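You operate a simulated robot arm through the tools that you are given. There is no shell and no other tool. Be economical: measure what you need, move in short steps, check, and stop when the job is done.

The job below is to be done with a simulated two-armed robot. You get a single attempt, and the scene is never put back.

JOB
Screw the lid back on the paste jar on the programmer end of the front desk.

The check looks at the end state, three seconds after you hand in, the way a careful person would. Anything else that was tipped, shoved, dropped, spilled or broken makes it a failure. A push-on lid holds only when it is set on centred and level and pressed home; a screw cap is set on level and turned clockwise until tight.

ROBOT AND FRAMES
Two 7-joint arms with two-finger parallel grippers on one trunk, on a base that drives. Base frame: it is fixed to the floor where the robot stands at the start and does not move with it; the origin is under the middle of the robot, x ahead of it, y to its left, z up; the surface under the hand at the start is at about z = 750. Units: mm, degrees, N and s.
The left shoulder is at the start at [70, 178, 1095], the right one opposite. With the tool pointing down near the work surface each hand reaches from about 260 to 720 mm from the robot's upright axis, wherever it stands, measured 20 degrees to its own side. Payload 3.43 kg a hand.
The tool frame of a hand sits at the grasp point between the pads (the TCP): z along the fingers, y along the line on which they close. The tips reach 30 mm beyond it. The gripper opens to 94 mm. The fingers are 28 mm wide and 10 mm thick; the gripper's body (50 by 96 mm) begins 55 mm behind the TCP.
Orientation is that of the tool frame in the base frame, as [roll, pitch, yaw] about the fixed x, y, z axes, in that order (R = Rz(yaw) Ry(pitch) Rx(roll)). With the fingers straight down and closing along the base's y, the tool's x points along the base's -x, its y along +y and its z along -z.

CONTROLS
- The arms move only by the tool nudge_tool. It takes "left_steps", "right_steps" or both (then of equal length, played together; a hand with none holds still); each is a list of rows, each a list of 3 entries, a list of its own where there are three numbers: the gripper command, from -1 (shut) to 1 (fully open), values between in proportion, then the shift along the tool's x, y, z in units of 25 mm (1.0 is 25 mm), then the turn, a rotation vector about the tool's x, y, z in units of 5 degrees (1.0 is 5 degrees). In form: [[grip, [tx, ty, tz], [ax, ay, az]], ...]. A call has 1 to 12 rows; each row shifts and turns the commanded pose from where the row before left it, along the tool's axes as they then stand. A call with a number of a shift or a turn outside -1 to 1 is refused whole. A row lasts 0.2 s, in which the tool goes at most 50 mm and 8.6 degrees; a call with a longer step from one row to the next is refused whole, and so is a gripper value outside its range. A pose out of reach is approached as far as the arm can. The call stops where the force on the tool passes 40 N (or 10 N more than at its start, if that is more) or the arm is blocked; 0.2 s more then pass. Each finger travels about 153 mm/s and halts on what it meets, pressing with about 27 N; the grip force reading is that of the motor and also rises with nothing between the fingers. The clock runs only during rows and for 0.2 s after the last one: add rows that do not move to give the fingers time. The reply holds the time, the measured pose of the TCP, the force on the tool along the base axes, the opening and the grip force, in the units named above and with some noise, with the torque about the TCP (base axes, N m) and any sound that the robot's microphone picked up.
- Cameras (640 x 400 px; columns grow to the right, rows downward): "scene" is now at [125.5, -4.8, 1393]; the picture's right is [-0.08, -1.00, 0.00], its down [-0.76, 0.06, -0.65] and it looks along [0.65, -0.05, -0.76] (base axes); focal length 257 px, centre (320, 200). "left" rides on the left gripper at [76, -14, -103] in its tool frame; the picture's right is [0.18, 0.98, 0.00], its down [-0.75, 0.14, -0.64] and it looks along [-0.63, 0.12, 0.77] (tool axes); focal length 243 px, centre (320, 200). "right" rides on the right gripper at [76, 14, -102] in its tool frame; the picture's right is [-0.18, 0.98, 0.00], its down [-0.75, -0.14, -0.64] and it looks along [-0.63, -0.12, 0.77] (tool axes); focal length 243 px, centre (320, 200). There is no depth. A picture from a camera that has moved, and an enlarged one, comes with that camera's place and axes in the base frame and with its lens.
- get_image(camera): a new picture of that camera. The clock stands still meanwhile.
- slide_trunk(by): slides the trunk up (or, below 0, down) by that many mm; the arms and the scene camera ride with it, the base frame stays. It gives what a move gives, with no picture.
- drive_base(legs): drives the robot by 1 to 6 legs, each [ahead, turn to the left] in mm and degrees, along the robot's own axes; the way and the turn of a leg run together, so that a leg with both is an arc; at most 1500 mm and 180 degrees a leg. The arms and the cameras ride along, it lands a little off, and it stops where it bumps. It gives what a move gives.
- aim_head(pan, tilt): turns the head with the scene camera to pan (to the left, within 86 degrees either way) and tilt (down, from -29 to 69), counted from straight ahead of the robot. It gives what a move gives.
- enlarge(camera, box): a new picture of the part [left, top, right, bottom] of that camera's present view, enlarged. The clock stands still meanwhile.
- hand_in(): hands the job in; it is judged then, once.

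Work in short steps. Places have to be worked out from the pictures, the camera data and where the tool is seen: move nearer, look again, correct. Check each grasp and each placing, and mend what went wrong. You have 120 turns and 92 pictures in all, those below and enlarged ones among them. Open the grippers and draw the arms clear of the work before you hand the job in, unless the task says otherwise; then end with one line.

The tools are called after "Request:" as name(argument=value, ...) on one line, values as JSON. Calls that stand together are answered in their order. nudge_tool: Moves the arms, as the interface text tells. Its arguments: {"type":"object","properties":{"left_steps":{"type":"array"},"right_steps":{"type":"array"}},"required":[]} The other tools are called the same way: slide_trunk (by) slides the trunk up or down; drive_base (legs) drives the base; aim_head (pan, tilt) turns the head that bears the scene camera; get_image (camera) takes a picture; enlarge (camera, box) takes an enlarged picture of a part of a camera's view; hand_in () hands the job in.

At the start:

```text
clock: 0.0
left_ee_pos: [533.5, 242.8, 990.8]
left_orientation: [179.9, 0.0, -180.0]
left_wrist_force: [1.0, -0.4, 0.0]
left_moment: [0.0, 0.03, 0.0]
left_width: 94.1
left_finger_force: 0.1
right_ee_pos: [515.8, -316.3, 1007.8]
right_orientation: [180.0, 0.0, 179.9]
right_wrist_force: [0.1, 0.9, 0.8]
right_moment: [0.01, 0.0, 0.01]
right_width: 93.8
right_finger_force: 0.2
trunk travel left (down, up): [-675.0, 165.0]
robot x, y, heading: [-2.5, -1.6, -0.2]
head pan, tilt: [-4.6, 49.6]
```

scene: 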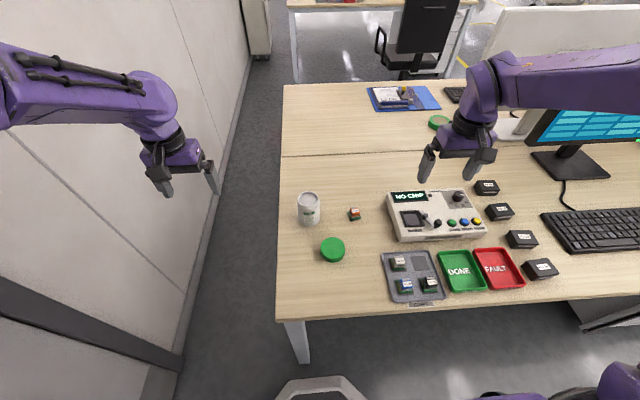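
right: 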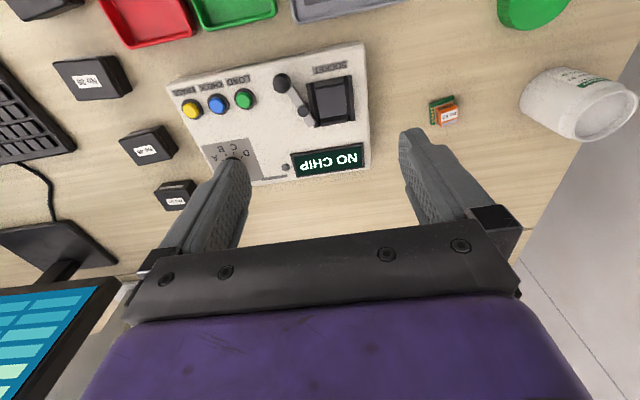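
left: 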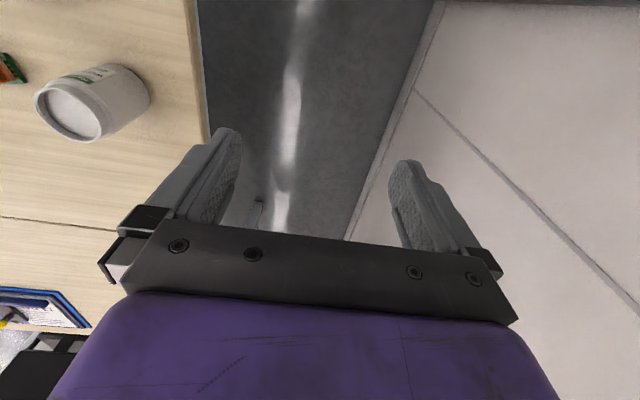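

The jar stands at the left end of the desk with a green disc nearby, and another green disc lies farther away. I'll enlarge both.

Request:
enlarge(camera="scene", box=[270, 170, 390, 280])

Request:
enlarge(camera="scene", box=[350, 70, 490, 150])

```text
3.64 times, centred on (330, 225) of scene
camera zoom: at [125.5, -4.8, 1393.0], right [-0.08, -1.0, 0.0], down [-0.76, 0.06, -0.65], along [0.65, -0.05, -0.76], focal length 933 px, centre (284, 109)
```

zoom: 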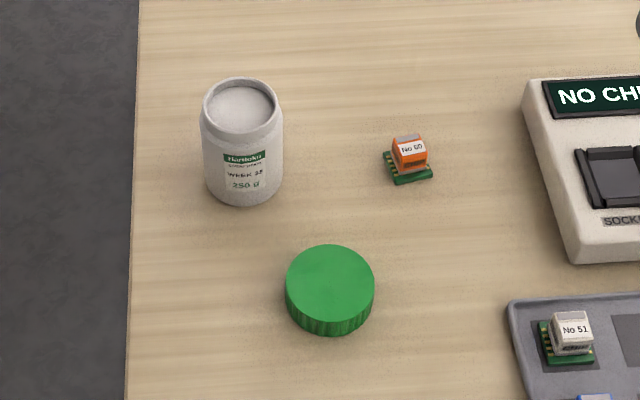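

```text
4.57 times, centred on (420, 110) of scene
camera zoom: at [125.5, -4.8, 1393.0], right [-0.08, -1.0, 0.0], down [-0.76, 0.06, -0.65], along [0.65, -0.05, -0.76], focal length 1173 px, centre (-137, 611)
```

zoom: 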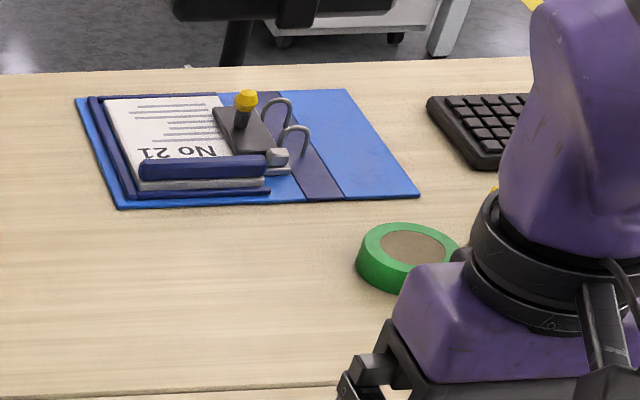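

The near green disc is the lid, lying top up at about (482,-67); the far disc is a roll of tape. The jar is at about (600,-7). I'll bring the right hand above the lid and look.

Request:
nudge_tool(right_steps=[[1, [0.124, 0.905, 0.4], [0, 0, 0]], [1, [0.124, 0.905, 0.4], [0, 0, 0]], [1, [0.124, 0.905, 0.4], [0, 0, 0]], [1, [0.124, 0.905, 0.4], [0, 0, 0]], [1, [0.124, 0.905, 0.4], [0, 0, 0]], [1, [0.124, 0.905, 0.4], [0, 0, 0]], [1, [0.124, 0.905, 0.4], [0, 0, 0]], [1, [0.124, 0.905, 0.4], [0, 0, 0]], [1, [0.124, 0.905, 0.4], [0, 0, 0]], [1, [0.124, 0.905, 0.4], [0, 0, 0]], [1, [0.124, 0.905, 0.4], [0, 0, 0]]])

Request:
get_image(camera="right")

Request:
get_image(camera="scene")

```text
clock: 2.4
left_ee_pos: [533.8, 246.8, 989.2]
left_orientation: [180.0, 0.1, -180.0]
left_wrist_force: [0.2, -0.2, 0.0]
left_moment: [-0.04, 0.0, -0.01]
left_width: 93.9
left_finger_force: 0.0
right_ee_pos: [542.6, -146.1, 960.7]
right_orientation: [180.0, -0.3, -179.6]
right_wrist_force: [-0.4, 0.5, -0.4]
right_moment: [-0.03, -0.01, 0.02]
right_width: 93.9
right_finger_force: 0.0
right hand out of reach, approached as far as the arm can: row 6, 7, 8, 9, 10, 11
trunk travel left (down, up): [-675.0, 165.0]
robot x, y, heading: [-1.8, 3.8, -0.1]
head pan, tilt: [-4.6, 49.6]
```

```text
86 pictures are left
camera right: at [465.8, -131.8, 1064.4], right [0.18, 0.98, 0.0], down [0.76, -0.14, 0.64], along [0.63, -0.11, -0.77], focal length 243 px, centre (320, 200)
```

right: 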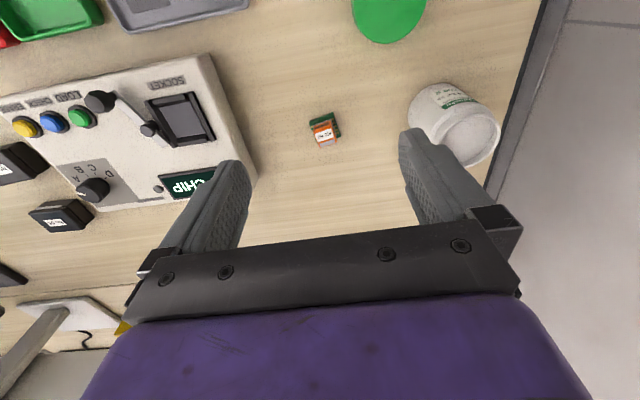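

```text
85 pictures are left
camera scene: at [126.1, -4.0, 1392.9], right [-0.08, -1.0, 0.0], down [-0.76, 0.06, -0.65], along [0.65, -0.05, -0.76], focal length 257 px, centre (320, 200)
```

scene: 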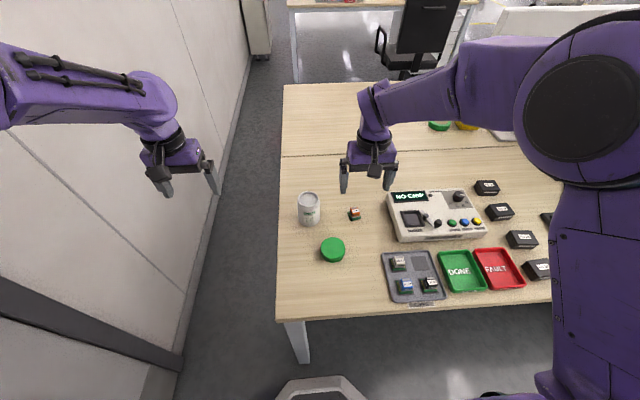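

The right hand can't reach across the midline. Turning the base left about 14° puts the lid and jar on its own side. The arms are at z>950, clear of the desk things.

Request:
drive_base(legs=[[0, 14]])

Request:
get_image(camera="scene")

```text
clock: 3.7
left_ee_pos: [455.7, 368.3, 990.0]
left_orientation: [-180.0, 0.0, -165.6]
left_wrist_force: [-0.1, -0.2, -0.4]
left_moment: [0.02, -0.02, 0.01]
left_width: 94.1
left_finger_force: 0.0
right_ee_pos: [562.1, -8.1, 957.8]
right_orientation: [180.0, -0.5, -165.3]
right_wrist_force: [0.0, -0.3, 0.2]
right_moment: [0.01, 0.0, -0.03]
right_width: 94.1
right_finger_force: 0.0
trunk travel left (down, up): [-675.0, 165.0]
robot x, y, heading: [-1.9, -0.3, 14.2]
head pan, tilt: [-4.6, 49.6]
```

```text
84 pictures are left
camera scene: at [123.2, 26.6, 1393.0], right [0.17, -0.99, 0.0], down [-0.75, -0.13, -0.65], along [0.64, 0.11, -0.76], focal length 257 px, centre (320, 200)
```

scene: 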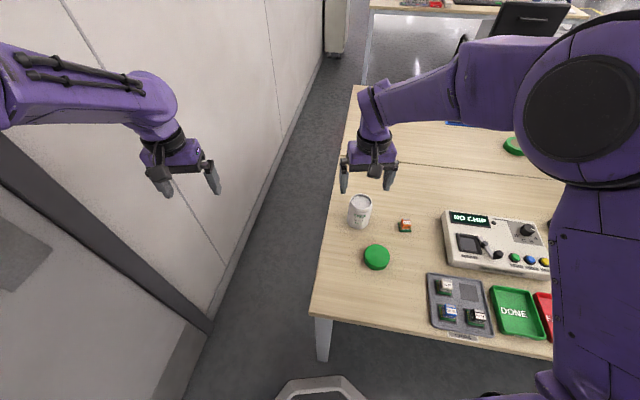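

Lid re-estimated at (484,-66), jar at (601,-6). Moving the right hand over the lid.

Request:
nudge_tool(right_steps=[[1, [0.6, -0.24, 0.52], [0, 0, 0]], [1, [0.6, -0.24, 0.52], [0, 0, 0]], [1, [0.6, -0.24, 0.52], [0, 0, 0]], [1, [0.6, -0.24, 0.52], [0, 0, 0]], [1, [0.6, -0.24, 0.52], [0, 0, 0]], [1, [0.6, -0.24, 0.52], [0, 0, 0]], [1, [0, 0, 0], [0, 0, 0]]])

Request:
get_image(camera="right")

```text
clock: 5.3
left_ee_pos: [457.1, 368.3, 989.5]
left_orientation: [-179.9, -0.1, -165.7]
left_wrist_force: [-0.3, -0.5, 2.0]
left_moment: [0.03, 0.0, -0.03]
left_width: 93.8
left_finger_force: 0.0
right_ee_pos: [519.2, -95.9, 909.3]
right_orientation: [179.9, -0.6, -165.1]
right_wrist_force: [0.1, 0.0, 0.1]
right_moment: [0.01, 0.0, -0.02]
right_width: 93.6
right_finger_force: 0.0
right hand out of reach, approached as far as the arm can: row 1, 2, 3, 4, 5, 6
trunk travel left (down, up): [-675.0, 165.0]
robot x, y, heading: [-0.4, 2.8, 14.5]
head pan, tilt: [-4.6, 49.6]
```

```text
83 pictures are left
camera right: at [441.9, -100.5, 1015.3], right [-0.08, 1.0, 0.0], down [0.77, 0.06, 0.63], along [0.63, 0.05, -0.77], focal length 243 px, centre (320, 200)
```

right: 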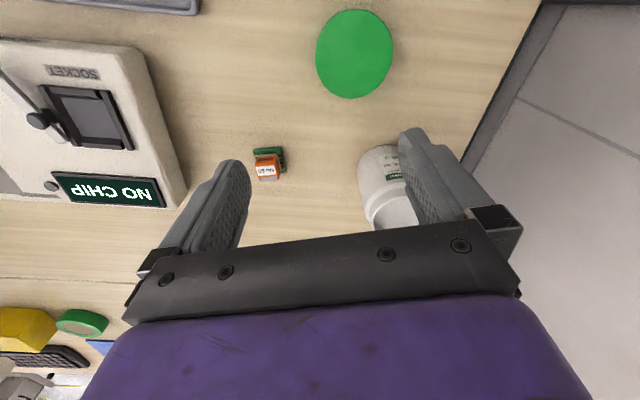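

Still short of the lid by ~45 mm; the arm seems folded awkwardly at this height. I'll probe by going straight down 60 mm (no obstacle there), then toward the lid.

Request:
nudge_tool(right_steps=[[1, [0, 0, 0.6], [0, 0, 0]], [1, [0, 0, 0.6], [0, 0, 0]], [1, [0, 0, 0.6], [0, 0, 0]], [1, [0, 0, 0.6], [0, 0, 0]], [1, [0, 0, 0], [0, 0, 0]]])

```text
clock: 6.5
left_ee_pos: [457.1, 368.8, 990.2]
left_orientation: [179.9, 0.0, -165.7]
left_wrist_force: [-0.5, 0.5, -0.2]
left_moment: [0.0, 0.0, 0.02]
left_width: 94.3
left_finger_force: 0.1
right_ee_pos: [533.8, -113.9, 861.5]
right_orientation: [179.7, -0.6, -165.0]
right_wrist_force: [0.1, 0.4, 0.7]
right_moment: [-0.01, -0.01, 0.03]
right_width: 94.2
right_finger_force: 0.0
right hand out of reach, approached as far as the arm can: row 1, 2, 3, 4
trunk travel left (down, up): [-675.0, 165.0]
robot x, y, heading: [1.6, 3.8, 14.3]
head pan, tilt: [-4.6, 49.6]
```

Going down pushes it outward, so a wrist joint limit binds. I'll yaw the tool counter-clockwise, which also pre-winds for screwing, and see whether that frees it.

Request:
nudge_tool(right_steps=[[1, [0, 0, 0], [0, 0, -1]], [1, [0, 0, 0], [0, 0, -1]], [1, [0, 0, 0], [0, 0, -1]], [1, [0, 0, 0], [0, 0, -1]], [1, [0, 0, 0], [0, 0, -1]], [1, [0, 0, 0], [0, 0, -1]], [1, [0, 0, 0], [0, 0, -1]], [1, [0, 0, 0], [0, 0, -1]], [1, [0, 0, 0], [0, 0, -1]]])

Request:
get_image(camera="scene")

```text
clock: 8.5
left_ee_pos: [456.4, 368.5, 991.4]
left_orientation: [-180.0, 0.0, -165.7]
left_wrist_force: [0.4, 0.0, 0.2]
left_moment: [0.0, 0.01, -0.02]
left_width: 94.0
left_finger_force: 0.1
right_ee_pos: [534.6, -113.9, 861.3]
right_orientation: [179.7, -0.1, -120.2]
right_wrist_force: [0.4, -0.2, -0.2]
right_moment: [0.0, 0.01, -0.01]
right_width: 93.9
right_finger_force: 0.1
trunk travel left (down, up): [-675.0, 165.0]
robot x, y, heading: [-1.8, -5.1, 14.4]
head pan, tilt: [-4.6, 49.6]
```

```text
82 pictures are left
camera scene: at [123.2, 26.6, 1393.0], right [0.17, -0.99, 0.0], down [-0.75, -0.13, -0.65], along [0.64, 0.11, -0.76], focal length 257 px, centre (320, 200)
```

scene: 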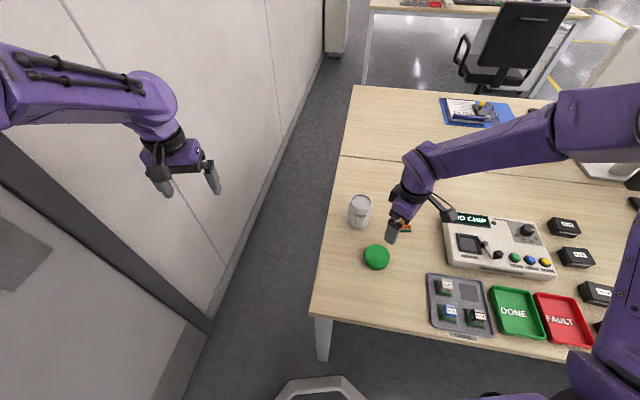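

Freed: no limit now. Moving level over the lid.

Request:
nudge_tool(right_steps=[[1, [-0.162, 0.678, 0], [0, 0, 0]], [1, [-0.162, 0.678, 0], [0, 0, 0]], [1, [-0.162, 0.678, 0], [0, 0, 0]], [1, [-0.162, 0.678, 0], [0, 0, 0]], [1, [0, 0, 0], [0, 0, 0]]])

Request:
get_image(camera="right")

Request:
enlarge(camera="scene", box=[320, 180, 440, 290])

```text
clock: 9.7
left_ee_pos: [457.1, 367.6, 990.1]
left_orientation: [-180.0, -0.1, -165.6]
left_wrist_force: [-0.2, 0.3, 0.6]
left_moment: [-0.01, 0.01, 0.01]
left_width: 94.1
left_finger_force: 0.0
right_ee_pos: [481.6, -67.2, 863.2]
right_orientation: [179.7, -0.2, -120.3]
right_wrist_force: [-0.1, 0.1, 0.6]
right_moment: [0.03, 0.01, -0.05]
right_width: 93.8
right_finger_force: 0.0
trunk travel left (down, up): [-675.0, 165.0]
robot x, y, heading: [6.3, 5.6, 14.5]
head pan, tilt: [-4.6, 49.6]
```

```text
81 pictures are left
camera right: at [431.0, -124.6, 966.8], right [-0.76, 0.65, 0.0], down [0.51, 0.58, 0.64], along [0.41, 0.48, -0.77], focal length 243 px, centre (320, 200)
```

right: 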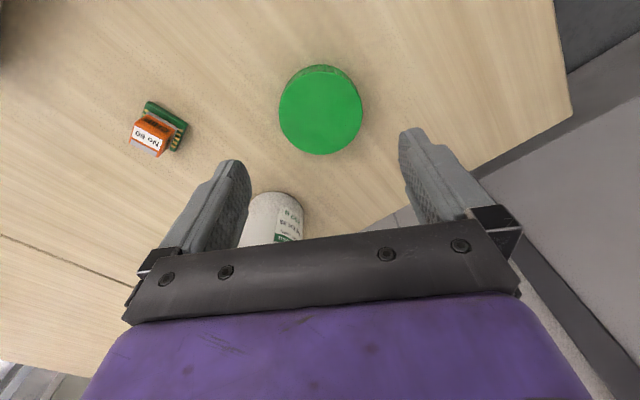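

```text
3.64 times, centred on (380, 235) of scene
camera zoom: at [123.4, 26.8, 1392.9], right [0.17, -0.99, 0.0], down [-0.75, -0.13, -0.65], along [0.64, 0.11, -0.76], focal length 933 px, centre (102, 73)
```

zoom: 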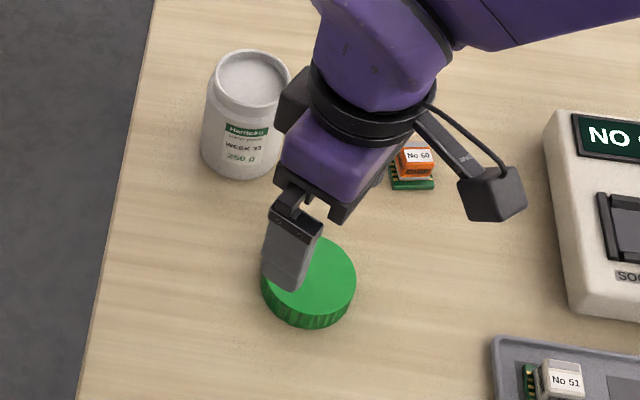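

Lid refined to (477,-70), 68 mm across and about 22 mm high. Small correction and descend to z≈800, then look.

Request:
nudge_tool(right_steps=[[1, [0.19, 0.1, 0], [0, 0, 0]], [1, [0, 0, 0.84], [0, 0, 0]], [1, [0, 0, 0.84], [0, 0, 0]], [1, [0, 0, 0.84], [0, 0, 0]], [1, [0, 0, 0], [0, 0, 0]]])

Request:
get_image(camera="right")

```text
clock: 10.9
left_ee_pos: [456.0, 368.8, 990.0]
left_orientation: [-179.9, 0.0, -165.7]
left_wrist_force: [0.1, -0.1, 0.4]
left_moment: [0.02, 0.0, -0.01]
left_width: 94.1
left_finger_force: 0.1
right_ee_pos: [477.6, -66.5, 796.0]
right_orientation: [179.7, -0.2, -120.4]
right_wrist_force: [-0.4, -0.5, 0.2]
right_moment: [0.01, 0.01, -0.03]
right_width: 93.9
right_finger_force: 0.1
trunk travel left (down, up): [-675.0, 165.0]
robot x, y, heading: [-0.6, 2.0, 14.5]
head pan, tilt: [-4.6, 49.6]
```

```text
79 pictures are left
camera right: at [426.6, -124.4, 901.2], right [-0.76, 0.65, 0.0], down [0.51, 0.58, 0.64], along [0.42, 0.48, -0.77], focal length 243 px, centre (320, 200)
```

right: 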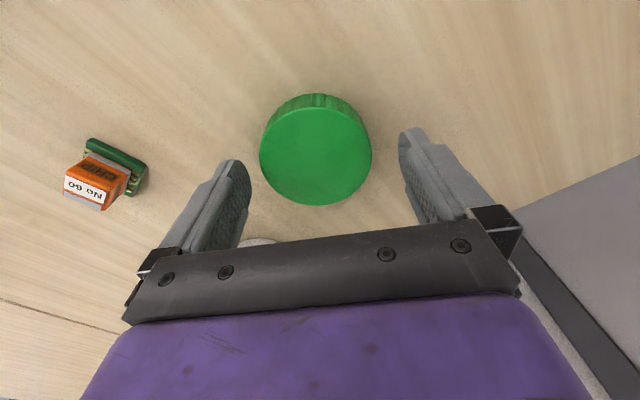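

The lid is ~7 mm along tool +x from the TCP. Correct, descend to z≈784 and close.

Request:
nudge_tool(right_steps=[[1, [0.28, -0.03, 0], [0, 0, 0]], [1, [0, 0, 0.5], [0, 0, 0]], [1, [0, 0, 0], [0, 0, 0]], [-1, [0, 0, 0], [0, 0, 0]], [-1, [0, 0, 0], [0, 0, 0]], [-1, [0, 0, 0], [0, 0, 0]]])

Request:
get_image(camera="right")

```text
clock: 12.3
left_ee_pos: [456.6, 368.1, 990.9]
left_orientation: [180.0, 0.0, -165.7]
left_wrist_force: [1.1, -0.6, 0.3]
left_moment: [-0.04, 0.01, 0.0]
left_width: 94.1
left_finger_force: 0.2
right_ee_pos: [474.7, -73.4, 786.2]
right_orientation: [179.7, -0.3, -120.4]
right_wrist_force: [-0.4, 0.5, 0.0]
right_moment: [0.01, 0.01, -0.01]
right_width: 69.4
right_finger_force: 27.6
trunk travel left (down, up): [-675.0, 165.0]
robot x, y, heading: [2.4, 3.2, 14.4]
head pan, tilt: [-4.6, 49.6]
```

```text
78 pictures are left
camera right: at [423.6, -131.8, 891.2], right [-0.76, 0.65, 0.0], down [0.51, 0.58, 0.64], along [0.41, 0.48, -0.77], focal length 243 px, centre (320, 200)
```

right: 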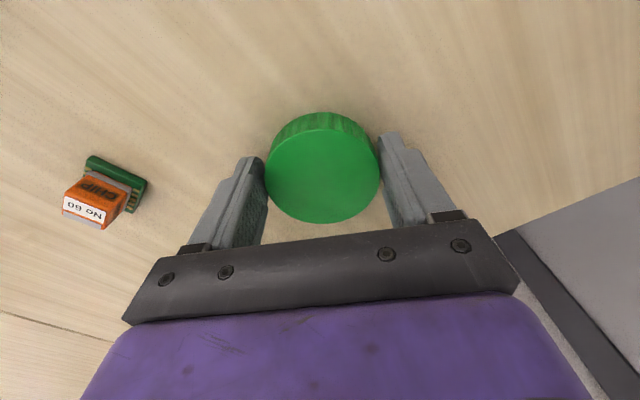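

Gripped at 69.4 mm. Lifting straight up 110 mm and checking the scene.

Request:
nudge_tool(right_steps=[[-1, [0, 0, -0.4], [0, 0, 0]], [-1, [0, 0, -0.8], [0, 0, 0]], [-1, [0, 0, -0.8], [0, 0, 0]], [-1, [0, 0, -0.8], [0, 0, 0]], [-1, [0, 0, -0.8], [0, 0, 0]], [-1, [0, 0, -0.8], [0, 0, 0]], [-1, [0, 0, 0], [0, 0, 0]]])

Request:
get_image(camera="right")

Request:
enlarge(camera="scene", box=[320, 180, 440, 290])

```text
clock: 13.9
left_ee_pos: [455.3, 368.1, 990.6]
left_orientation: [-179.9, 0.0, -165.6]
left_wrist_force: [0.9, -0.6, 0.4]
left_moment: [-0.01, 0.0, -0.01]
left_width: 93.8
left_finger_force: 0.1
right_ee_pos: [476.2, -75.2, 893.8]
right_orientation: [179.8, -0.4, -120.3]
right_wrist_force: [-0.6, 0.1, 0.2]
right_moment: [-0.01, 0.02, -0.02]
right_width: 69.7
right_finger_force: 27.3
trunk travel left (down, up): [-675.0, 165.0]
robot x, y, heading: [-1.2, 2.1, 14.2]
head pan, tilt: [-4.6, 49.6]
```

```text
77 pictures are left
camera right: at [425.2, -133.2, 999.7], right [-0.76, 0.65, 0.0], down [0.51, 0.58, 0.64], along [0.41, 0.48, -0.77], focal length 243 px, centre (320, 200)
```

right: 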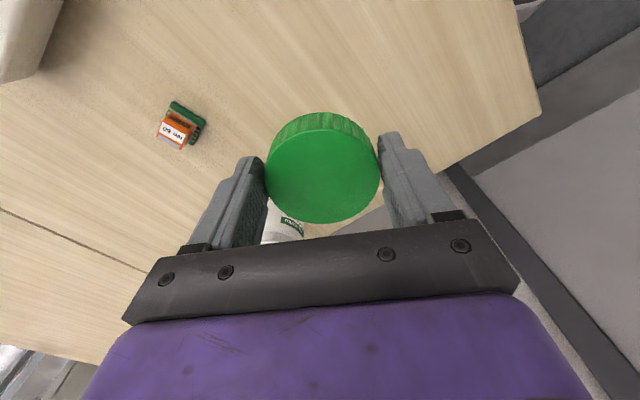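

```text
3.64 times, centred on (380, 235) of scene
camera zoom: at [123.5, 27.2, 1392.9], right [0.17, -0.99, 0.0], down [-0.75, -0.13, -0.65], along [0.64, 0.11, -0.76], focal length 933 px, centre (102, 73)
```

zoom: 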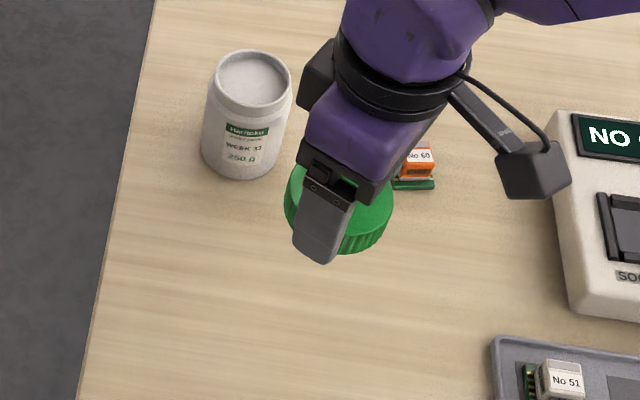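

Lid is held level. The left hand will hold the jar body from the left, fingers nearly horizontal and pointing roughly -y. First I'll bring it to about (560,210,930).

Request:
nudge_tool(left_steps=[[1, [-0.31, -0.895, 0.3], [0, 0, 0]], [1, [-0.31, -0.895, 0.3], [0, 0, 0]], [1, [-0.31, -0.895, 0.3], [0, 0, 0]], [1, [-0.31, -0.895, 0.3], [0, 0, 0]], [1, [-0.31, -0.895, 0.3], [0, 0, 0]], [1, [-0.31, -0.895, 0.3], [0, 0, 0]], [1, [-0.31, -0.895, 0.3], [0, 0, 0]], [1, [-0.31, -0.895, 0.3], [0, 0, 0]], [1, [0, 0, 0], [0, 0, 0]]])

```text
clock: 15.9
left_ee_pos: [561.3, 211.7, 931.0]
left_orientation: [-179.9, 0.0, -165.6]
left_wrist_force: [-0.7, -0.6, -0.3]
left_moment: [0.01, -0.03, 0.0]
left_width: 93.9
left_finger_force: 0.1
right_ee_pos: [476.1, -75.4, 895.7]
right_orientation: [179.6, -0.2, -120.2]
right_wrist_force: [0.2, 0.0, -0.5]
right_moment: [-0.01, -0.02, 0.0]
right_width: 69.4
right_finger_force: 27.2
trunk travel left (down, up): [-675.0, 165.0]
robot x, y, heading: [-3.6, -4.2, 14.5]
head pan, tilt: [-4.6, 49.6]
```

Reached. Now yaw the left hand clockwise 60° (12 rows of 5°).

Request:
nudge_tool(left_steps=[[1, [0, 0, 0], [0, 0, 1]], [1, [0, 0, 0], [0, 0, 1]], [1, [0, 0, 0], [0, 0, 1]], [1, [0, 0, 0], [0, 0, 1]], [1, [0, 0, 0], [0, 0, 1]], [1, [0, 0, 0], [0, 0, 1]], [1, [0, 0, 0], [0, 0, 1]], [1, [0, 0, 0], [0, 0, 1]], [1, [0, 0, 0], [0, 0, 1]], [1, [0, 0, 0], [0, 0, 1]], [1, [0, 0, 0], [0, 0, 1]], [1, [0, 0, 0], [0, 0, 1]]])

Request:
nudge_tool(left_steps=[[1, [0, 0, 0], [0, 0, 1]], [1, [0, 0, 0], [0, 0, 1]], [1, [0, 0, 0], [0, 0, 1]], [1, [0, 0, 0], [0, 0, 1]], [1, [0, 0, 0], [0, 0, 1]], [1, [0, 0, 0], [0, 0, 1]], [1, [0, 0, 0], [0, 0, 0]]])

Request:
get_image(camera="scene")

```text
clock: 18.5
left_ee_pos: [560.1, 208.9, 929.9]
left_orientation: [180.0, -0.1, 134.1]
left_wrist_force: [-0.1, 0.8, 0.2]
left_moment: [-0.03, -0.02, 0.01]
left_width: 93.8
left_finger_force: 0.1
right_ee_pos: [477.1, -75.6, 894.6]
right_orientation: [179.7, -0.3, -120.2]
right_wrist_force: [-0.2, 0.4, -0.4]
right_moment: [0.01, 0.0, 0.0]
right_width: 69.5
right_finger_force: 26.3
trunk travel left (down, up): [-675.0, 165.0]
robot x, y, heading: [1.0, -0.3, 14.4]
head pan, tilt: [-4.6, 49.6]
```

```text
clock: 20.1
left_ee_pos: [562.3, 210.0, 930.2]
left_orientation: [180.0, 0.0, 104.3]
left_wrist_force: [0.0, -0.5, 0.7]
left_moment: [0.01, 0.01, -0.02]
left_width: 94.1
left_finger_force: 0.0
right_ee_pos: [476.7, -76.0, 895.7]
right_orientation: [179.7, -0.3, -120.4]
right_wrist_force: [0.5, -0.4, 0.1]
right_moment: [0.01, 0.01, 0.01]
right_width: 69.3
right_finger_force: 27.6
trunk travel left (down, up): [-675.0, 165.0]
robot x, y, heading: [3.3, -0.2, 14.4]
head pan, tilt: [-4.6, 49.6]
```

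```text
75 pictures are left
camera scene: at [123.2, 26.9, 1393.0], right [0.17, -0.99, 0.0], down [-0.75, -0.13, -0.65], along [0.64, 0.11, -0.76], focal length 257 px, centre (320, 200)
```

scene: 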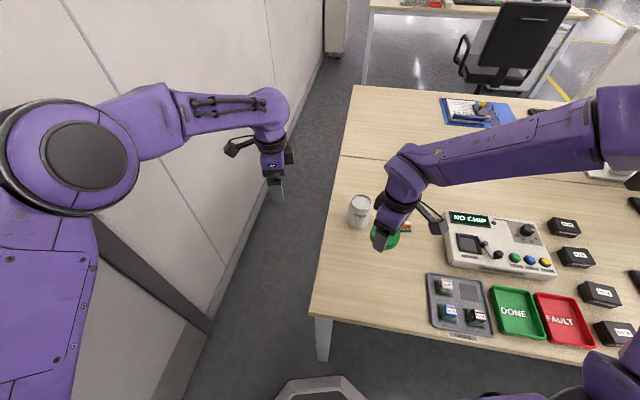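

Yaw is done. Now pitch the fingers up toward -y by 60°, then check the wrist camera.

Request:
nudge_tool(left_steps=[[1, [0, 0, 0], [0, -1, 0]], [1, [0, 0, 0], [0, -1, 0]], [1, [0, 0, 0], [0, -1, 0]], [1, [0, 0, 0], [0, -1, 0]], [1, [0, 0, 0], [0, -1, 0]], [1, [0, 0, 0], [0, -1, 0]], [1, [0, 0, 0], [0, -1, 0]], [1, [0, 0, 0], [0, -1, 0]], [1, [0, 0, 0], [0, -1, 0]], [1, [0, 0, 0], [0, -1, 0]], [1, [0, 0, 0], [0, -1, 0]], [1, [0, 0, 0], [0, -1, 0]]])

Request:
get_image(camera="left")

Request:
get_image(camera="scene")

```text
clock: 22.7
left_ee_pos: [560.7, 210.4, 931.6]
left_orientation: [-179.9, 60.1, 104.2]
left_wrist_force: [0.5, -0.6, -0.4]
left_moment: [0.0, 0.0, -0.02]
left_width: 93.6
left_finger_force: 0.0
right_ee_pos: [475.7, -74.8, 894.4]
right_orientation: [179.8, -0.3, -120.3]
right_wrist_force: [0.1, 0.4, 0.0]
right_moment: [-0.02, -0.01, 0.0]
right_width: 69.5
right_finger_force: 27.0
trunk travel left (down, up): [-675.0, 165.0]
robot x, y, heading: [0.2, 5.8, 14.2]
head pan, tilt: [-4.6, 49.6]
```

```text
74 pictures are left
camera left: at [515.6, 328.5, 915.4], right [0.93, 0.33, -0.16], down [0.09, 0.21, 0.97], along [0.36, -0.92, 0.17], focal length 243 px, centre (320, 200)
```

left: 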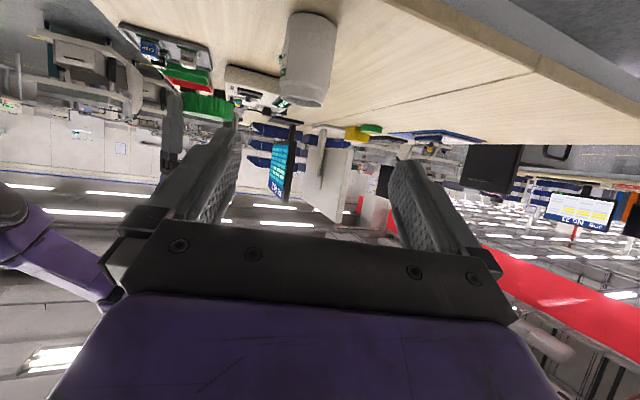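

```text
73 pictures are left
camera scene: at [123.3, 27.8, 1393.0], right [0.17, -0.99, 0.0], down [-0.75, -0.13, -0.65], along [0.64, 0.11, -0.76], focal length 257 px, centre (320, 200)
```

scene: 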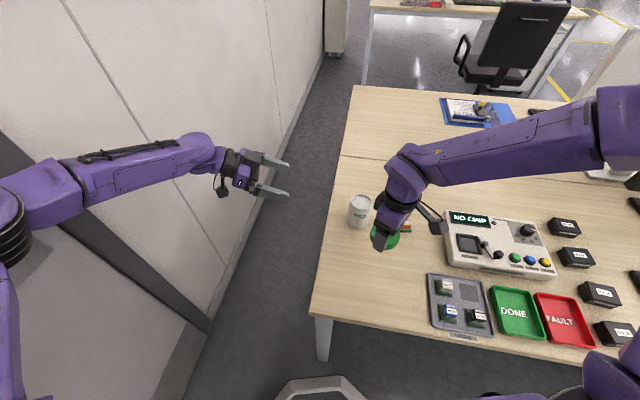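

The arm reached this posture well. The jar appears at about (600,-8). I'll pitch 10° more, then go to a pre-grasp ~110 mm out from the jar axis at z≈790.

Request:
nudge_tool(left_steps=[[1, [0, 0, 0], [0, -1, 0]], [1, [0, 0, 0], [0, -1, 0]], [1, [0.474, -0.078, 0.76], [0, 0, 0]], [1, [0.474, -0.078, 0.76], [0, 0, 0]], [1, [0.474, -0.078, 0.76], [0, 0, 0]], [1, [0.474, -0.078, 0.76], [0, 0, 0]], [1, [0.474, -0.078, 0.76], [0, 0, 0]], [1, [0.474, -0.078, 0.76], [0, 0, 0]], [1, [0.474, -0.078, 0.76], [0, 0, 0]], [1, [0.474, -0.078, 0.76], [0, 0, 0]], [1, [0, 0, 0], [0, 0, 0]]])

Request:
get_image(camera="left")

Request:
enlarge(camera="scene", box=[280, 150, 440, 250])

```text
clock: 25.1
left_ee_pos: [573.6, 100.0, 789.1]
left_orientation: [179.9, 70.1, 104.4]
left_wrist_force: [-0.2, -0.7, -0.1]
left_moment: [0.02, 0.01, 0.01]
left_width: 94.2
left_finger_force: 0.0
right_ee_pos: [474.7, -75.0, 894.5]
right_orientation: [179.7, -0.2, -120.4]
right_wrist_force: [-0.9, -0.7, -0.4]
right_moment: [0.01, 0.0, 0.0]
right_width: 69.3
right_finger_force: 27.2
trunk travel left (down, up): [-675.0, 165.0]
robot x, y, heading: [0.3, 2.8, 14.4]
head pan, tilt: [-4.6, 49.6]
```

```text
72 pictures are left
camera left: at [528.0, 213.2, 752.5], right [0.94, 0.3, -0.17], down [0.05, 0.37, 0.93], along [0.35, -0.88, 0.33], focal length 243 px, centre (320, 200)
```

left: 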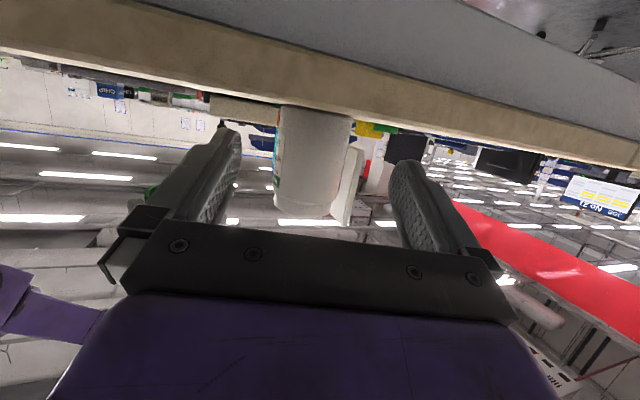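

```text
4.00 times, centred on (360, 200) of scene
camera zoom: at [122.9, 27.2, 1393.0], right [0.17, -0.99, 0.0], down [-0.75, -0.13, -0.65], along [0.64, 0.11, -0.76], focal length 1026 px, centre (160, 200)
```

zoom: 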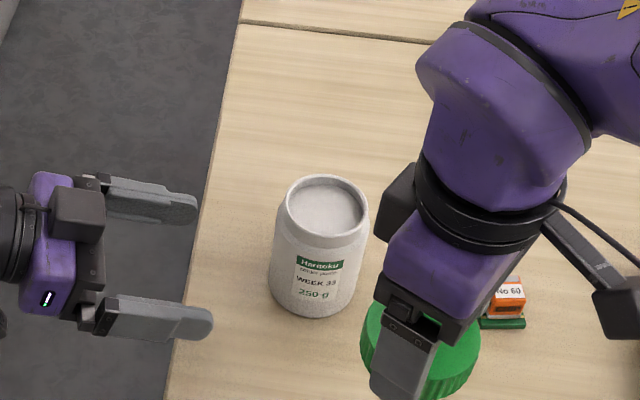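

Jar axis is at about (600,-8), rim z≈840, and the approach line passes within 1–2 mm of it. Advancing most of the way with the fingers straddling the jar.

Request:
nudge_tool(left_steps=[[1, [-0.219, 0, 0.695], [0, 0, 0]], [1, [-0.219, 0, 0.695], [0, 0, 0]], [1, [-0.219, 0, 0.695], [0, 0, 0]], [1, [-0.219, 0, 0.695], [0, 0, 0]], [1, [0, 0, 0], [0, 0, 0]]])

Request:
get_image(camera="left")

Request:
enlarge(camera="scene", box=[280, 150, 440, 250])

```text
clock: 26.3
left_ee_pos: [589.7, 30.2, 788.0]
left_orientation: [-179.9, 70.0, 104.3]
left_wrist_force: [0.1, -0.6, 0.2]
left_moment: [0.04, 0.03, -0.01]
left_width: 94.1
left_finger_force: 0.1
right_ee_pos: [476.0, -75.4, 894.9]
right_orientation: [179.6, -0.3, -120.3]
right_wrist_force: [0.5, -0.1, 0.0]
right_moment: [0.02, -0.02, 0.01]
right_width: 69.6
right_finger_force: 26.6
trunk travel left (down, up): [-675.0, 165.0]
robot x, y, heading: [-3.0, -0.3, 14.6]
head pan, tilt: [-4.6, 49.6]
```

```text
70 pictures are left
camera left: at [545.6, 143.8, 751.0], right [0.94, 0.3, -0.17], down [0.05, 0.37, 0.93], along [0.35, -0.88, 0.33], focal length 243 px, centre (320, 200)
```

left: 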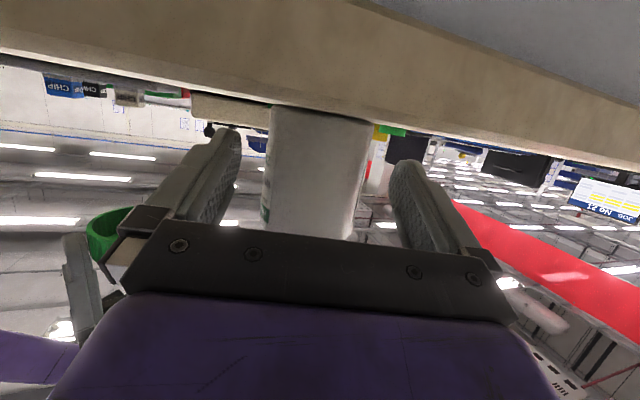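

```text
4.00 times, centred on (360, 200) of scene
camera zoom: at [123.1, 27.5, 1393.0], right [0.17, -0.99, 0.0], down [-0.75, -0.13, -0.65], along [0.64, 0.11, -0.76], focal length 1026 px, centre (160, 200)
```

zoom: 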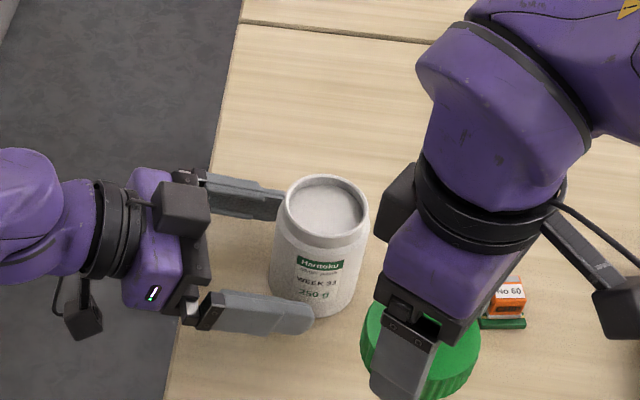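

The jar is centred between the fingers. Advance the last ~20 mm and close.

Request:
nudge_tool(left_steps=[[1, [-0.2, 0, 0.76], [0, 0, 0]], [1, [0, 0, 0], [0, 0, 0]], [0.7, [0, 0, 0], [0, 0, 0]], [-1, [0, 0, 0], [0, 0, 0]], [-1, [0, 0, 0], [0, 0, 0]], [-1, [0, 0, 0], [0, 0, 0]]])

Request:
get_image(camera="left")

Request:
enlarge(camera="scene", box=[280, 150, 440, 250])

```text
clock: 27.7
left_ee_pos: [595.8, 9.3, 786.6]
left_orientation: [179.9, 70.0, 104.4]
left_wrist_force: [-0.6, 0.4, 1.4]
left_moment: [-0.11, -0.01, -0.02]
left_width: 65.4
left_finger_force: 27.1
right_ee_pos: [475.7, -75.2, 895.3]
right_orientation: [179.6, -0.3, -120.3]
right_wrist_force: [0.0, 0.4, 1.1]
right_moment: [0.01, -0.02, 0.01]
right_width: 69.3
right_finger_force: 26.8
trunk travel left (down, up): [-675.0, 165.0]
robot x, y, heading: [0.4, -0.1, 14.3]
head pan, tilt: [-4.6, 49.6]
```

```text
68 pictures are left
camera left: at [551.6, 124.0, 750.0], right [0.94, 0.3, -0.17], down [0.05, 0.37, 0.93], along [0.35, -0.88, 0.33], focal length 243 px, centre (320, 200)
```

left: 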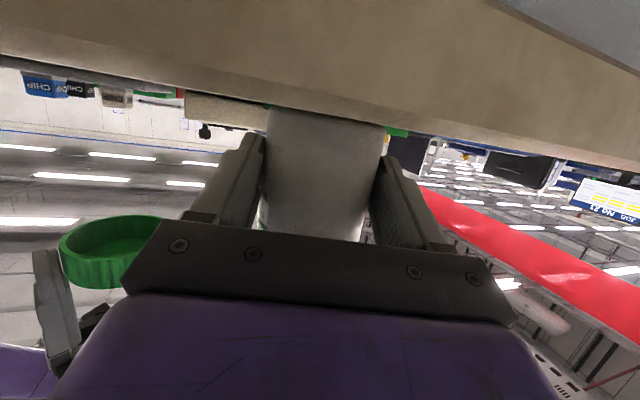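

```text
4.00 times, centred on (360, 200) of scene
camera zoom: at [123.0, 27.0, 1393.0], right [0.17, -0.99, 0.0], down [-0.75, -0.13, -0.65], along [0.64, 0.11, -0.76], focal length 1026 px, centre (160, 200)
```

zoom: 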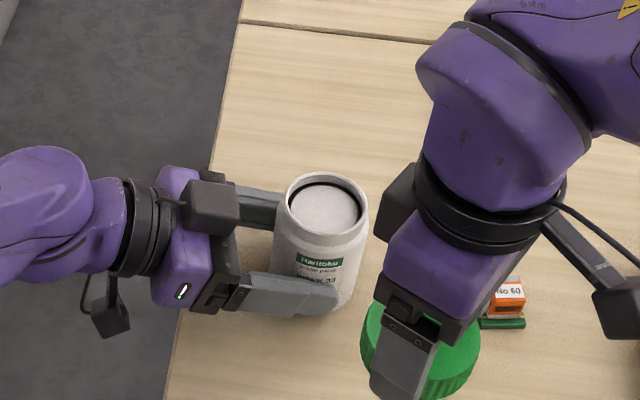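

The jar is gripped at 65.4 mm. A dark crescent appeared inside the rim; I'll look closer to be sure the jar isn't tilted.

Request:
enlarge(camera="scene", box=[335, 185, 383, 235])

```text
8.00 times, centred on (359, 210) of scene
camera zoom: at [123.0, 27.0, 1393.0], right [0.17, -0.99, 0.0], down [-0.75, -0.13, -0.65], along [0.64, 0.11, -0.76], focal length 2053 px, centre (8, 120)
```

zoom: 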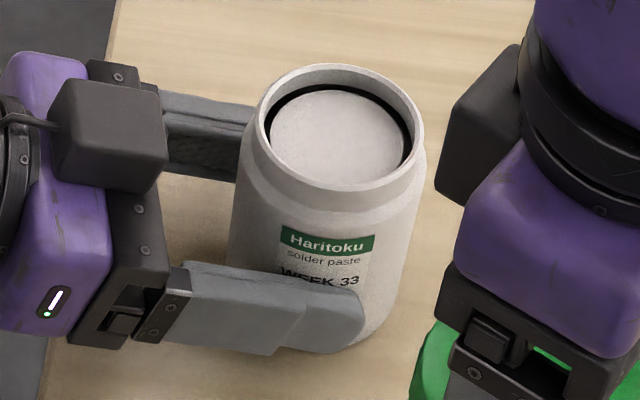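

Only a shadow: the jar stands upright, rim centre about (600.6,-9.3), rim z≈840. I'll raise the lid and carry it over the jar, staying ~55 mm above.

Request:
nudge_tool(right_steps=[[-1, [0, 0, -0.72], [0, 0, 0]], [-1, [0, 0, -0.72], [0, 0, 0]], [-1, [-0.8, -0.5, 0], [0, 0, 0]], [-1, [-0.8, -0.5, 0], [0, 0, 0]], [-1, [-0.8, -0.5, 0], [0, 0, 0]], [-1, [-0.8, -0.5, 0], [0, 0, 0]], [-1, [-0.8, -0.5, 0], [0, 0, 0]], [-1, [-0.8, -0.5, 0], [0, 0, 0]], [-1, [0, 0, 0], [0, 0, 0]]])

Request:
get_image(camera="scene")

```text
clock: 29.7
left_ee_pos: [595.1, 11.4, 788.1]
left_orientation: [179.9, 70.0, 104.4]
left_wrist_force: [-0.2, -0.6, 0.8]
left_moment: [-0.14, -0.05, 0.0]
left_width: 65.6
left_finger_force: 26.8
right_ee_pos: [600.2, -10.2, 929.2]
right_orientation: [179.7, -0.2, -120.3]
right_wrist_force: [0.5, 0.2, 0.2]
right_moment: [0.02, -0.03, 0.03]
right_width: 69.4
right_finger_force: 27.0
trunk travel left (down, up): [-675.0, 165.0]
robot x, y, heading: [3.3, -1.6, 14.6]
head pan, tilt: [-4.6, 49.6]
```

```text
65 pictures are left
camera scene: at [123.0, 26.7, 1393.0], right [0.17, -0.99, 0.0], down [-0.75, -0.13, -0.65], along [0.64, 0.11, -0.76], focal length 257 px, centre (320, 200)
```

scene: 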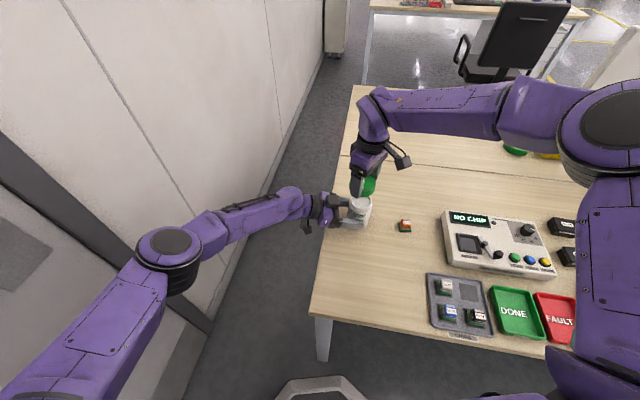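

Lid is above the jar. Pre-wind the right wrist counter-clockwise 60° in place.

Request:
nudge_tool(right_steps=[[-1, [0, 0, 0], [0, 0, -1]], [-1, [0, 0, 0], [0, 0, -1]], [-1, [0, 0, 0], [0, 0, -1]], [-1, [0, 0, 0], [0, 0, -1]], [-1, [0, 0, 0], [0, 0, -1]], [-1, [0, 0, 0], [0, 0, -1]], [-1, [0, 0, 0], [0, 0, -1]], [-1, [0, 0, 0], [0, 0, -1]], [-1, [0, 0, 0], [0, 0, -1]], [-1, [0, 0, 0], [0, 0, -1]], [-1, [0, 0, 0], [0, 0, -1]], [-1, [0, 0, 0], [0, 0, -1]]])

Request:
enlarge(camera="scene", box=[300, 130, 420, 240])

Request:
get_image(camera="right")

```text
clock: 32.3
left_ee_pos: [595.7, 10.6, 785.3]
left_orientation: [179.9, 70.0, 104.2]
left_wrist_force: [2.2, 0.4, 2.6]
left_moment: [-0.01, -0.04, 0.05]
left_width: 65.3
left_finger_force: 26.4
right_ee_pos: [601.8, -8.6, 930.9]
right_orientation: [179.6, 0.1, -60.1]
right_wrist_force: [0.6, -0.1, -0.4]
right_moment: [0.02, -0.02, 0.01]
right_width: 69.3
right_finger_force: 27.2
trunk travel left (down, up): [-675.0, 165.0]
robot x, y, heading: [4.5, 1.6, 14.4]
head pan, tilt: [-4.6, 49.6]
```

```text
3.64 times, centred on (360, 185) of scene
camera zoom: at [123.1, 27.0, 1393.0], right [0.17, -0.99, 0.0], down [-0.75, -0.13, -0.65], along [0.64, 0.11, -0.76], focal length 933 px, centre (174, 254)
```

zoom: 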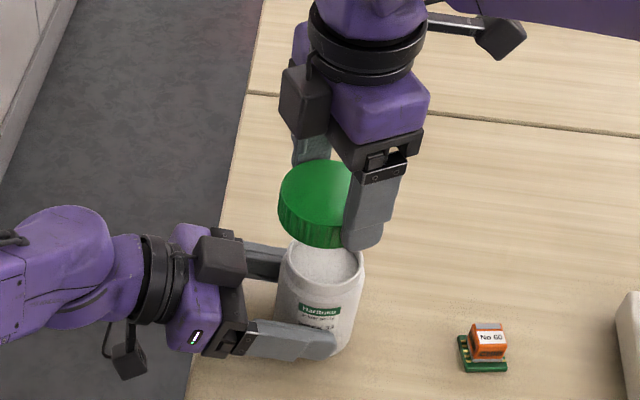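

```text
63 pictures are left
camera right: at [626.8, -80.8, 1034.6], right [-0.94, -0.33, 0.01], down [-0.25, 0.72, 0.64], along [-0.22, 0.61, -0.77], focal length 243 px, centre (320, 200)
```

right: 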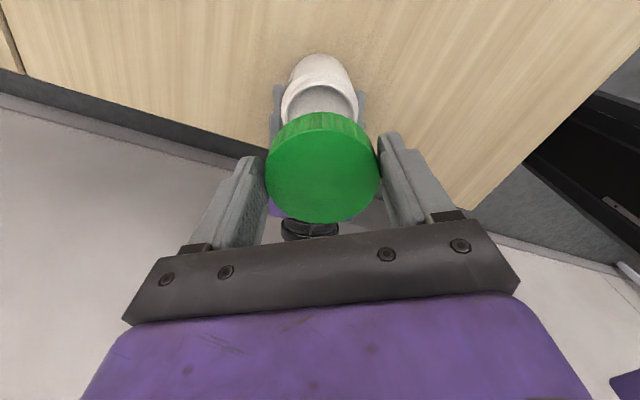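

Right-camera check says the alignment is within 1 mm in one axis. I'll zoom the scene camera for the other axis.

Request:
enlarge(camera="scene", box=[335, 160, 385, 220])

```text
6.67 times, centred on (360, 190) of scene
camera zoom: at [123.1, 27.0, 1393.0], right [0.17, -0.99, 0.0], down [-0.75, -0.13, -0.65], along [0.64, 0.11, -0.76], focal length 1711 px, centre (53, 267)
```

zoom: 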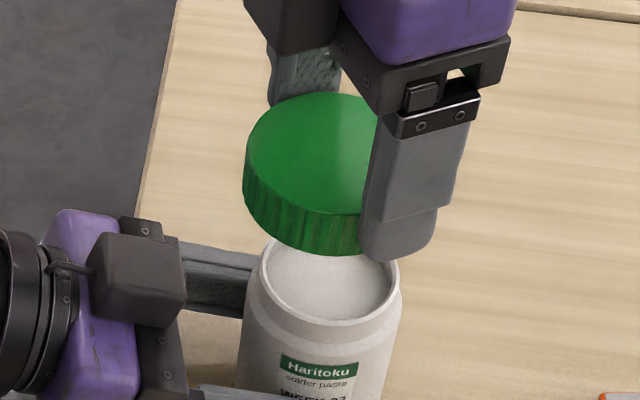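

Measured from both cameras, the lid sits about 7.5 mm toward tool -x from the TCP. I'll shift to align the lid centre with the neck, descend to just above the rim, and look.

Request:
nudge_tool(right_steps=[[-1, [0.3, 0.03, 0], [0, 0, 0]], [-1, [0, 0, 0.7], [0, 0, 0]], [-1, [0, 0, 0.7], [0, 0, 0]], [-1, [0, 0, 0.4], [0, 0, 0]], [-1, [0, 0, 0], [0, 0, 0]]])

Request:
enlarge(camera="scene", box=[335, 170, 385, 230])

Request:
get_image(camera="right")

Request:
get_image(camera="left")

```text
clock: 33.5
left_ee_pos: [595.5, 10.3, 785.6]
left_orientation: [-179.9, 70.1, 104.3]
left_wrist_force: [0.5, 1.1, 1.2]
left_moment: [-0.05, 0.02, 0.06]
left_width: 65.5
left_finger_force: 26.9
right_ee_pos: [605.0, -16.2, 886.0]
right_orientation: [179.5, 0.1, -60.2]
right_wrist_force: [0.5, 0.3, -0.5]
right_moment: [-0.01, 0.03, 0.01]
right_width: 69.0
right_finger_force: 26.6
trunk travel left (down, up): [-675.0, 165.0]
robot x, y, heading: [1.6, -0.1, 14.3]
head pan, tilt: [-4.6, 49.6]
```

```text
6.67 times, centred on (360, 200) of scene
camera zoom: at [122.9, 27.0, 1393.0], right [0.17, -0.99, 0.0], down [-0.75, -0.13, -0.65], along [0.64, 0.11, -0.76], focal length 1711 px, centre (53, 200)
```

zoom: 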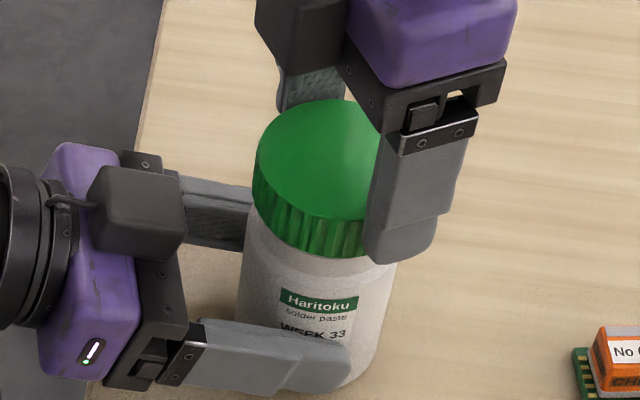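

```text
60 pictures are left
camera right: at [629.1, -88.4, 990.8], right [-0.94, -0.33, 0.01], down [-0.25, 0.73, 0.64], along [-0.21, 0.61, -0.77], focal length 243 px, centre (320, 200)
```

right: 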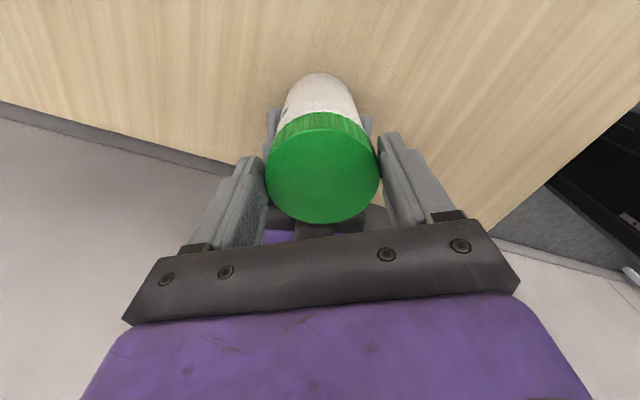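

```text
59 pictures are left
camera left: at [551.5, 124.0, 750.0], right [0.94, 0.3, -0.17], down [0.05, 0.37, 0.93], along [0.35, -0.88, 0.33], focal length 243 px, centre (320, 200)
```

left: 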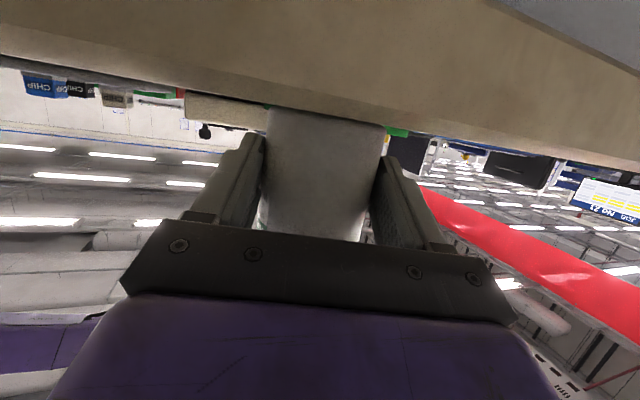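

Centred within about 1 mm in both views. Lower gently onto the neck, watching the force.

Request:
nudge_tool(right_steps=[[-1, [0, 0, 0.16], [0, 0, 0]], [-1, [0, 0, 0.16], [0, 0, 0]], [-1, [0, 0, 0], [0, 0, 0]]])

```text
clock: 34.3
left_ee_pos: [596.0, 10.6, 786.7]
left_orientation: [179.8, 69.9, 104.3]
left_wrist_force: [11.5, -2.5, -7.4]
left_moment: [-0.22, 0.07, -0.02]
left_width: 65.5
left_finger_force: 26.9
right_ee_pos: [603.8, -15.6, 878.4]
right_orientation: [179.8, 0.2, -60.3]
right_wrist_force: [-5.9, -0.3, 24.1]
right_moment: [0.61, 0.22, 0.25]
right_width: 69.0
right_finger_force: 26.9
trunk travel left (down, up): [-675.0, 165.0]
robot x, y, heading: [0.1, 0.7, 14.3]
head pan, tilt: [-4.6, 49.6]
```

Contact at 24 N on the lid's +y side, which suggests the lid is ~2 mm too far toward -y. Lift slightly, shift 2 mm, lower again.

Request:
nudge_tool(right_steps=[[-1, [0, 0, -0.2], [0, 0, 0]], [-1, [-0.08, 0, 0], [0, 0, 0]], [-1, [0, 0, 0.18], [0, 0, 0]], [-1, [0, 0, 0], [0, 0, 0]]])

Request:
enlarge(camera="scene", box=[335, 170, 385, 230])

```text
clock: 35.3
left_ee_pos: [597.9, 9.6, 787.0]
left_orientation: [179.8, 69.9, 104.2]
left_wrist_force: [6.7, -1.5, -7.6]
left_moment: [0.25, 0.21, 0.07]
left_width: 65.3
left_finger_force: 26.8
right_ee_pos: [603.6, -13.5, 878.3]
right_orientation: [179.6, 0.1, -60.4]
right_wrist_force: [-4.0, -3.0, 23.2]
right_moment: [-0.19, -0.27, 0.12]
right_width: 68.9
right_finger_force: 27.0
trunk travel left (down, up): [-675.0, 165.0]
robot x, y, heading: [2.0, 1.1, 14.2]
head pan, tilt: [-4.6, 49.6]
```

```text
6.67 times, centred on (360, 200) of scene
camera zoom: at [121.9, 26.2, 1393.2], right [0.17, -0.99, 0.0], down [-0.75, -0.13, -0.65], along [0.64, 0.11, -0.76], focal length 1711 px, centre (53, 200)
```

zoom: 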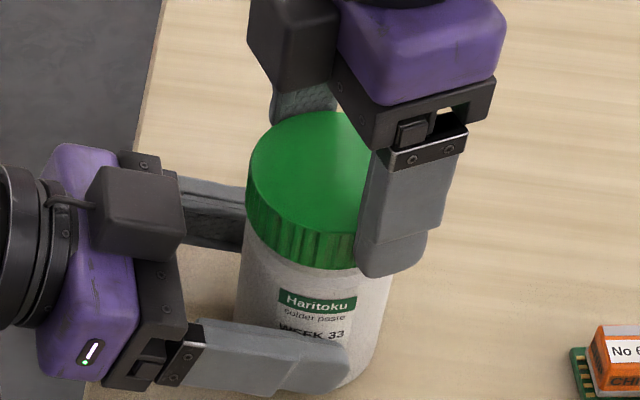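

Now the contact is on the opposite side; I overshot slightly. Lift, shift back 1.2 mm, lower again.

Request:
nudge_tool(right_steps=[[-1, [0, 0, -0.2], [0, 0, 0]], [-1, [0.05, 0, 0], [0, 0, 0]], [-1, [0, 0, 0.18], [0, 0, 0]], [-1, [0, 0, 0], [0, 0, 0]]])

```text
clock: 36.3
left_ee_pos: [596.3, 10.2, 786.1]
left_orientation: [179.9, 69.9, 104.4]
left_wrist_force: [6.9, -0.9, -5.1]
left_moment: [0.06, 0.19, 0.02]
left_width: 65.8
left_finger_force: 26.9
right_ee_pos: [603.8, -14.9, 877.6]
right_orientation: [179.7, 0.2, -60.3]
right_wrist_force: [-3.4, -1.0, 15.0]
right_moment: [0.27, -0.1, 0.05]
right_width: 69.0
right_finger_force: 27.2
trunk travel left (down, up): [-675.0, 165.0]
robot x, y, heading: [4.2, 1.7, 14.6]
head pan, tilt: [-4.6, 49.6]
```

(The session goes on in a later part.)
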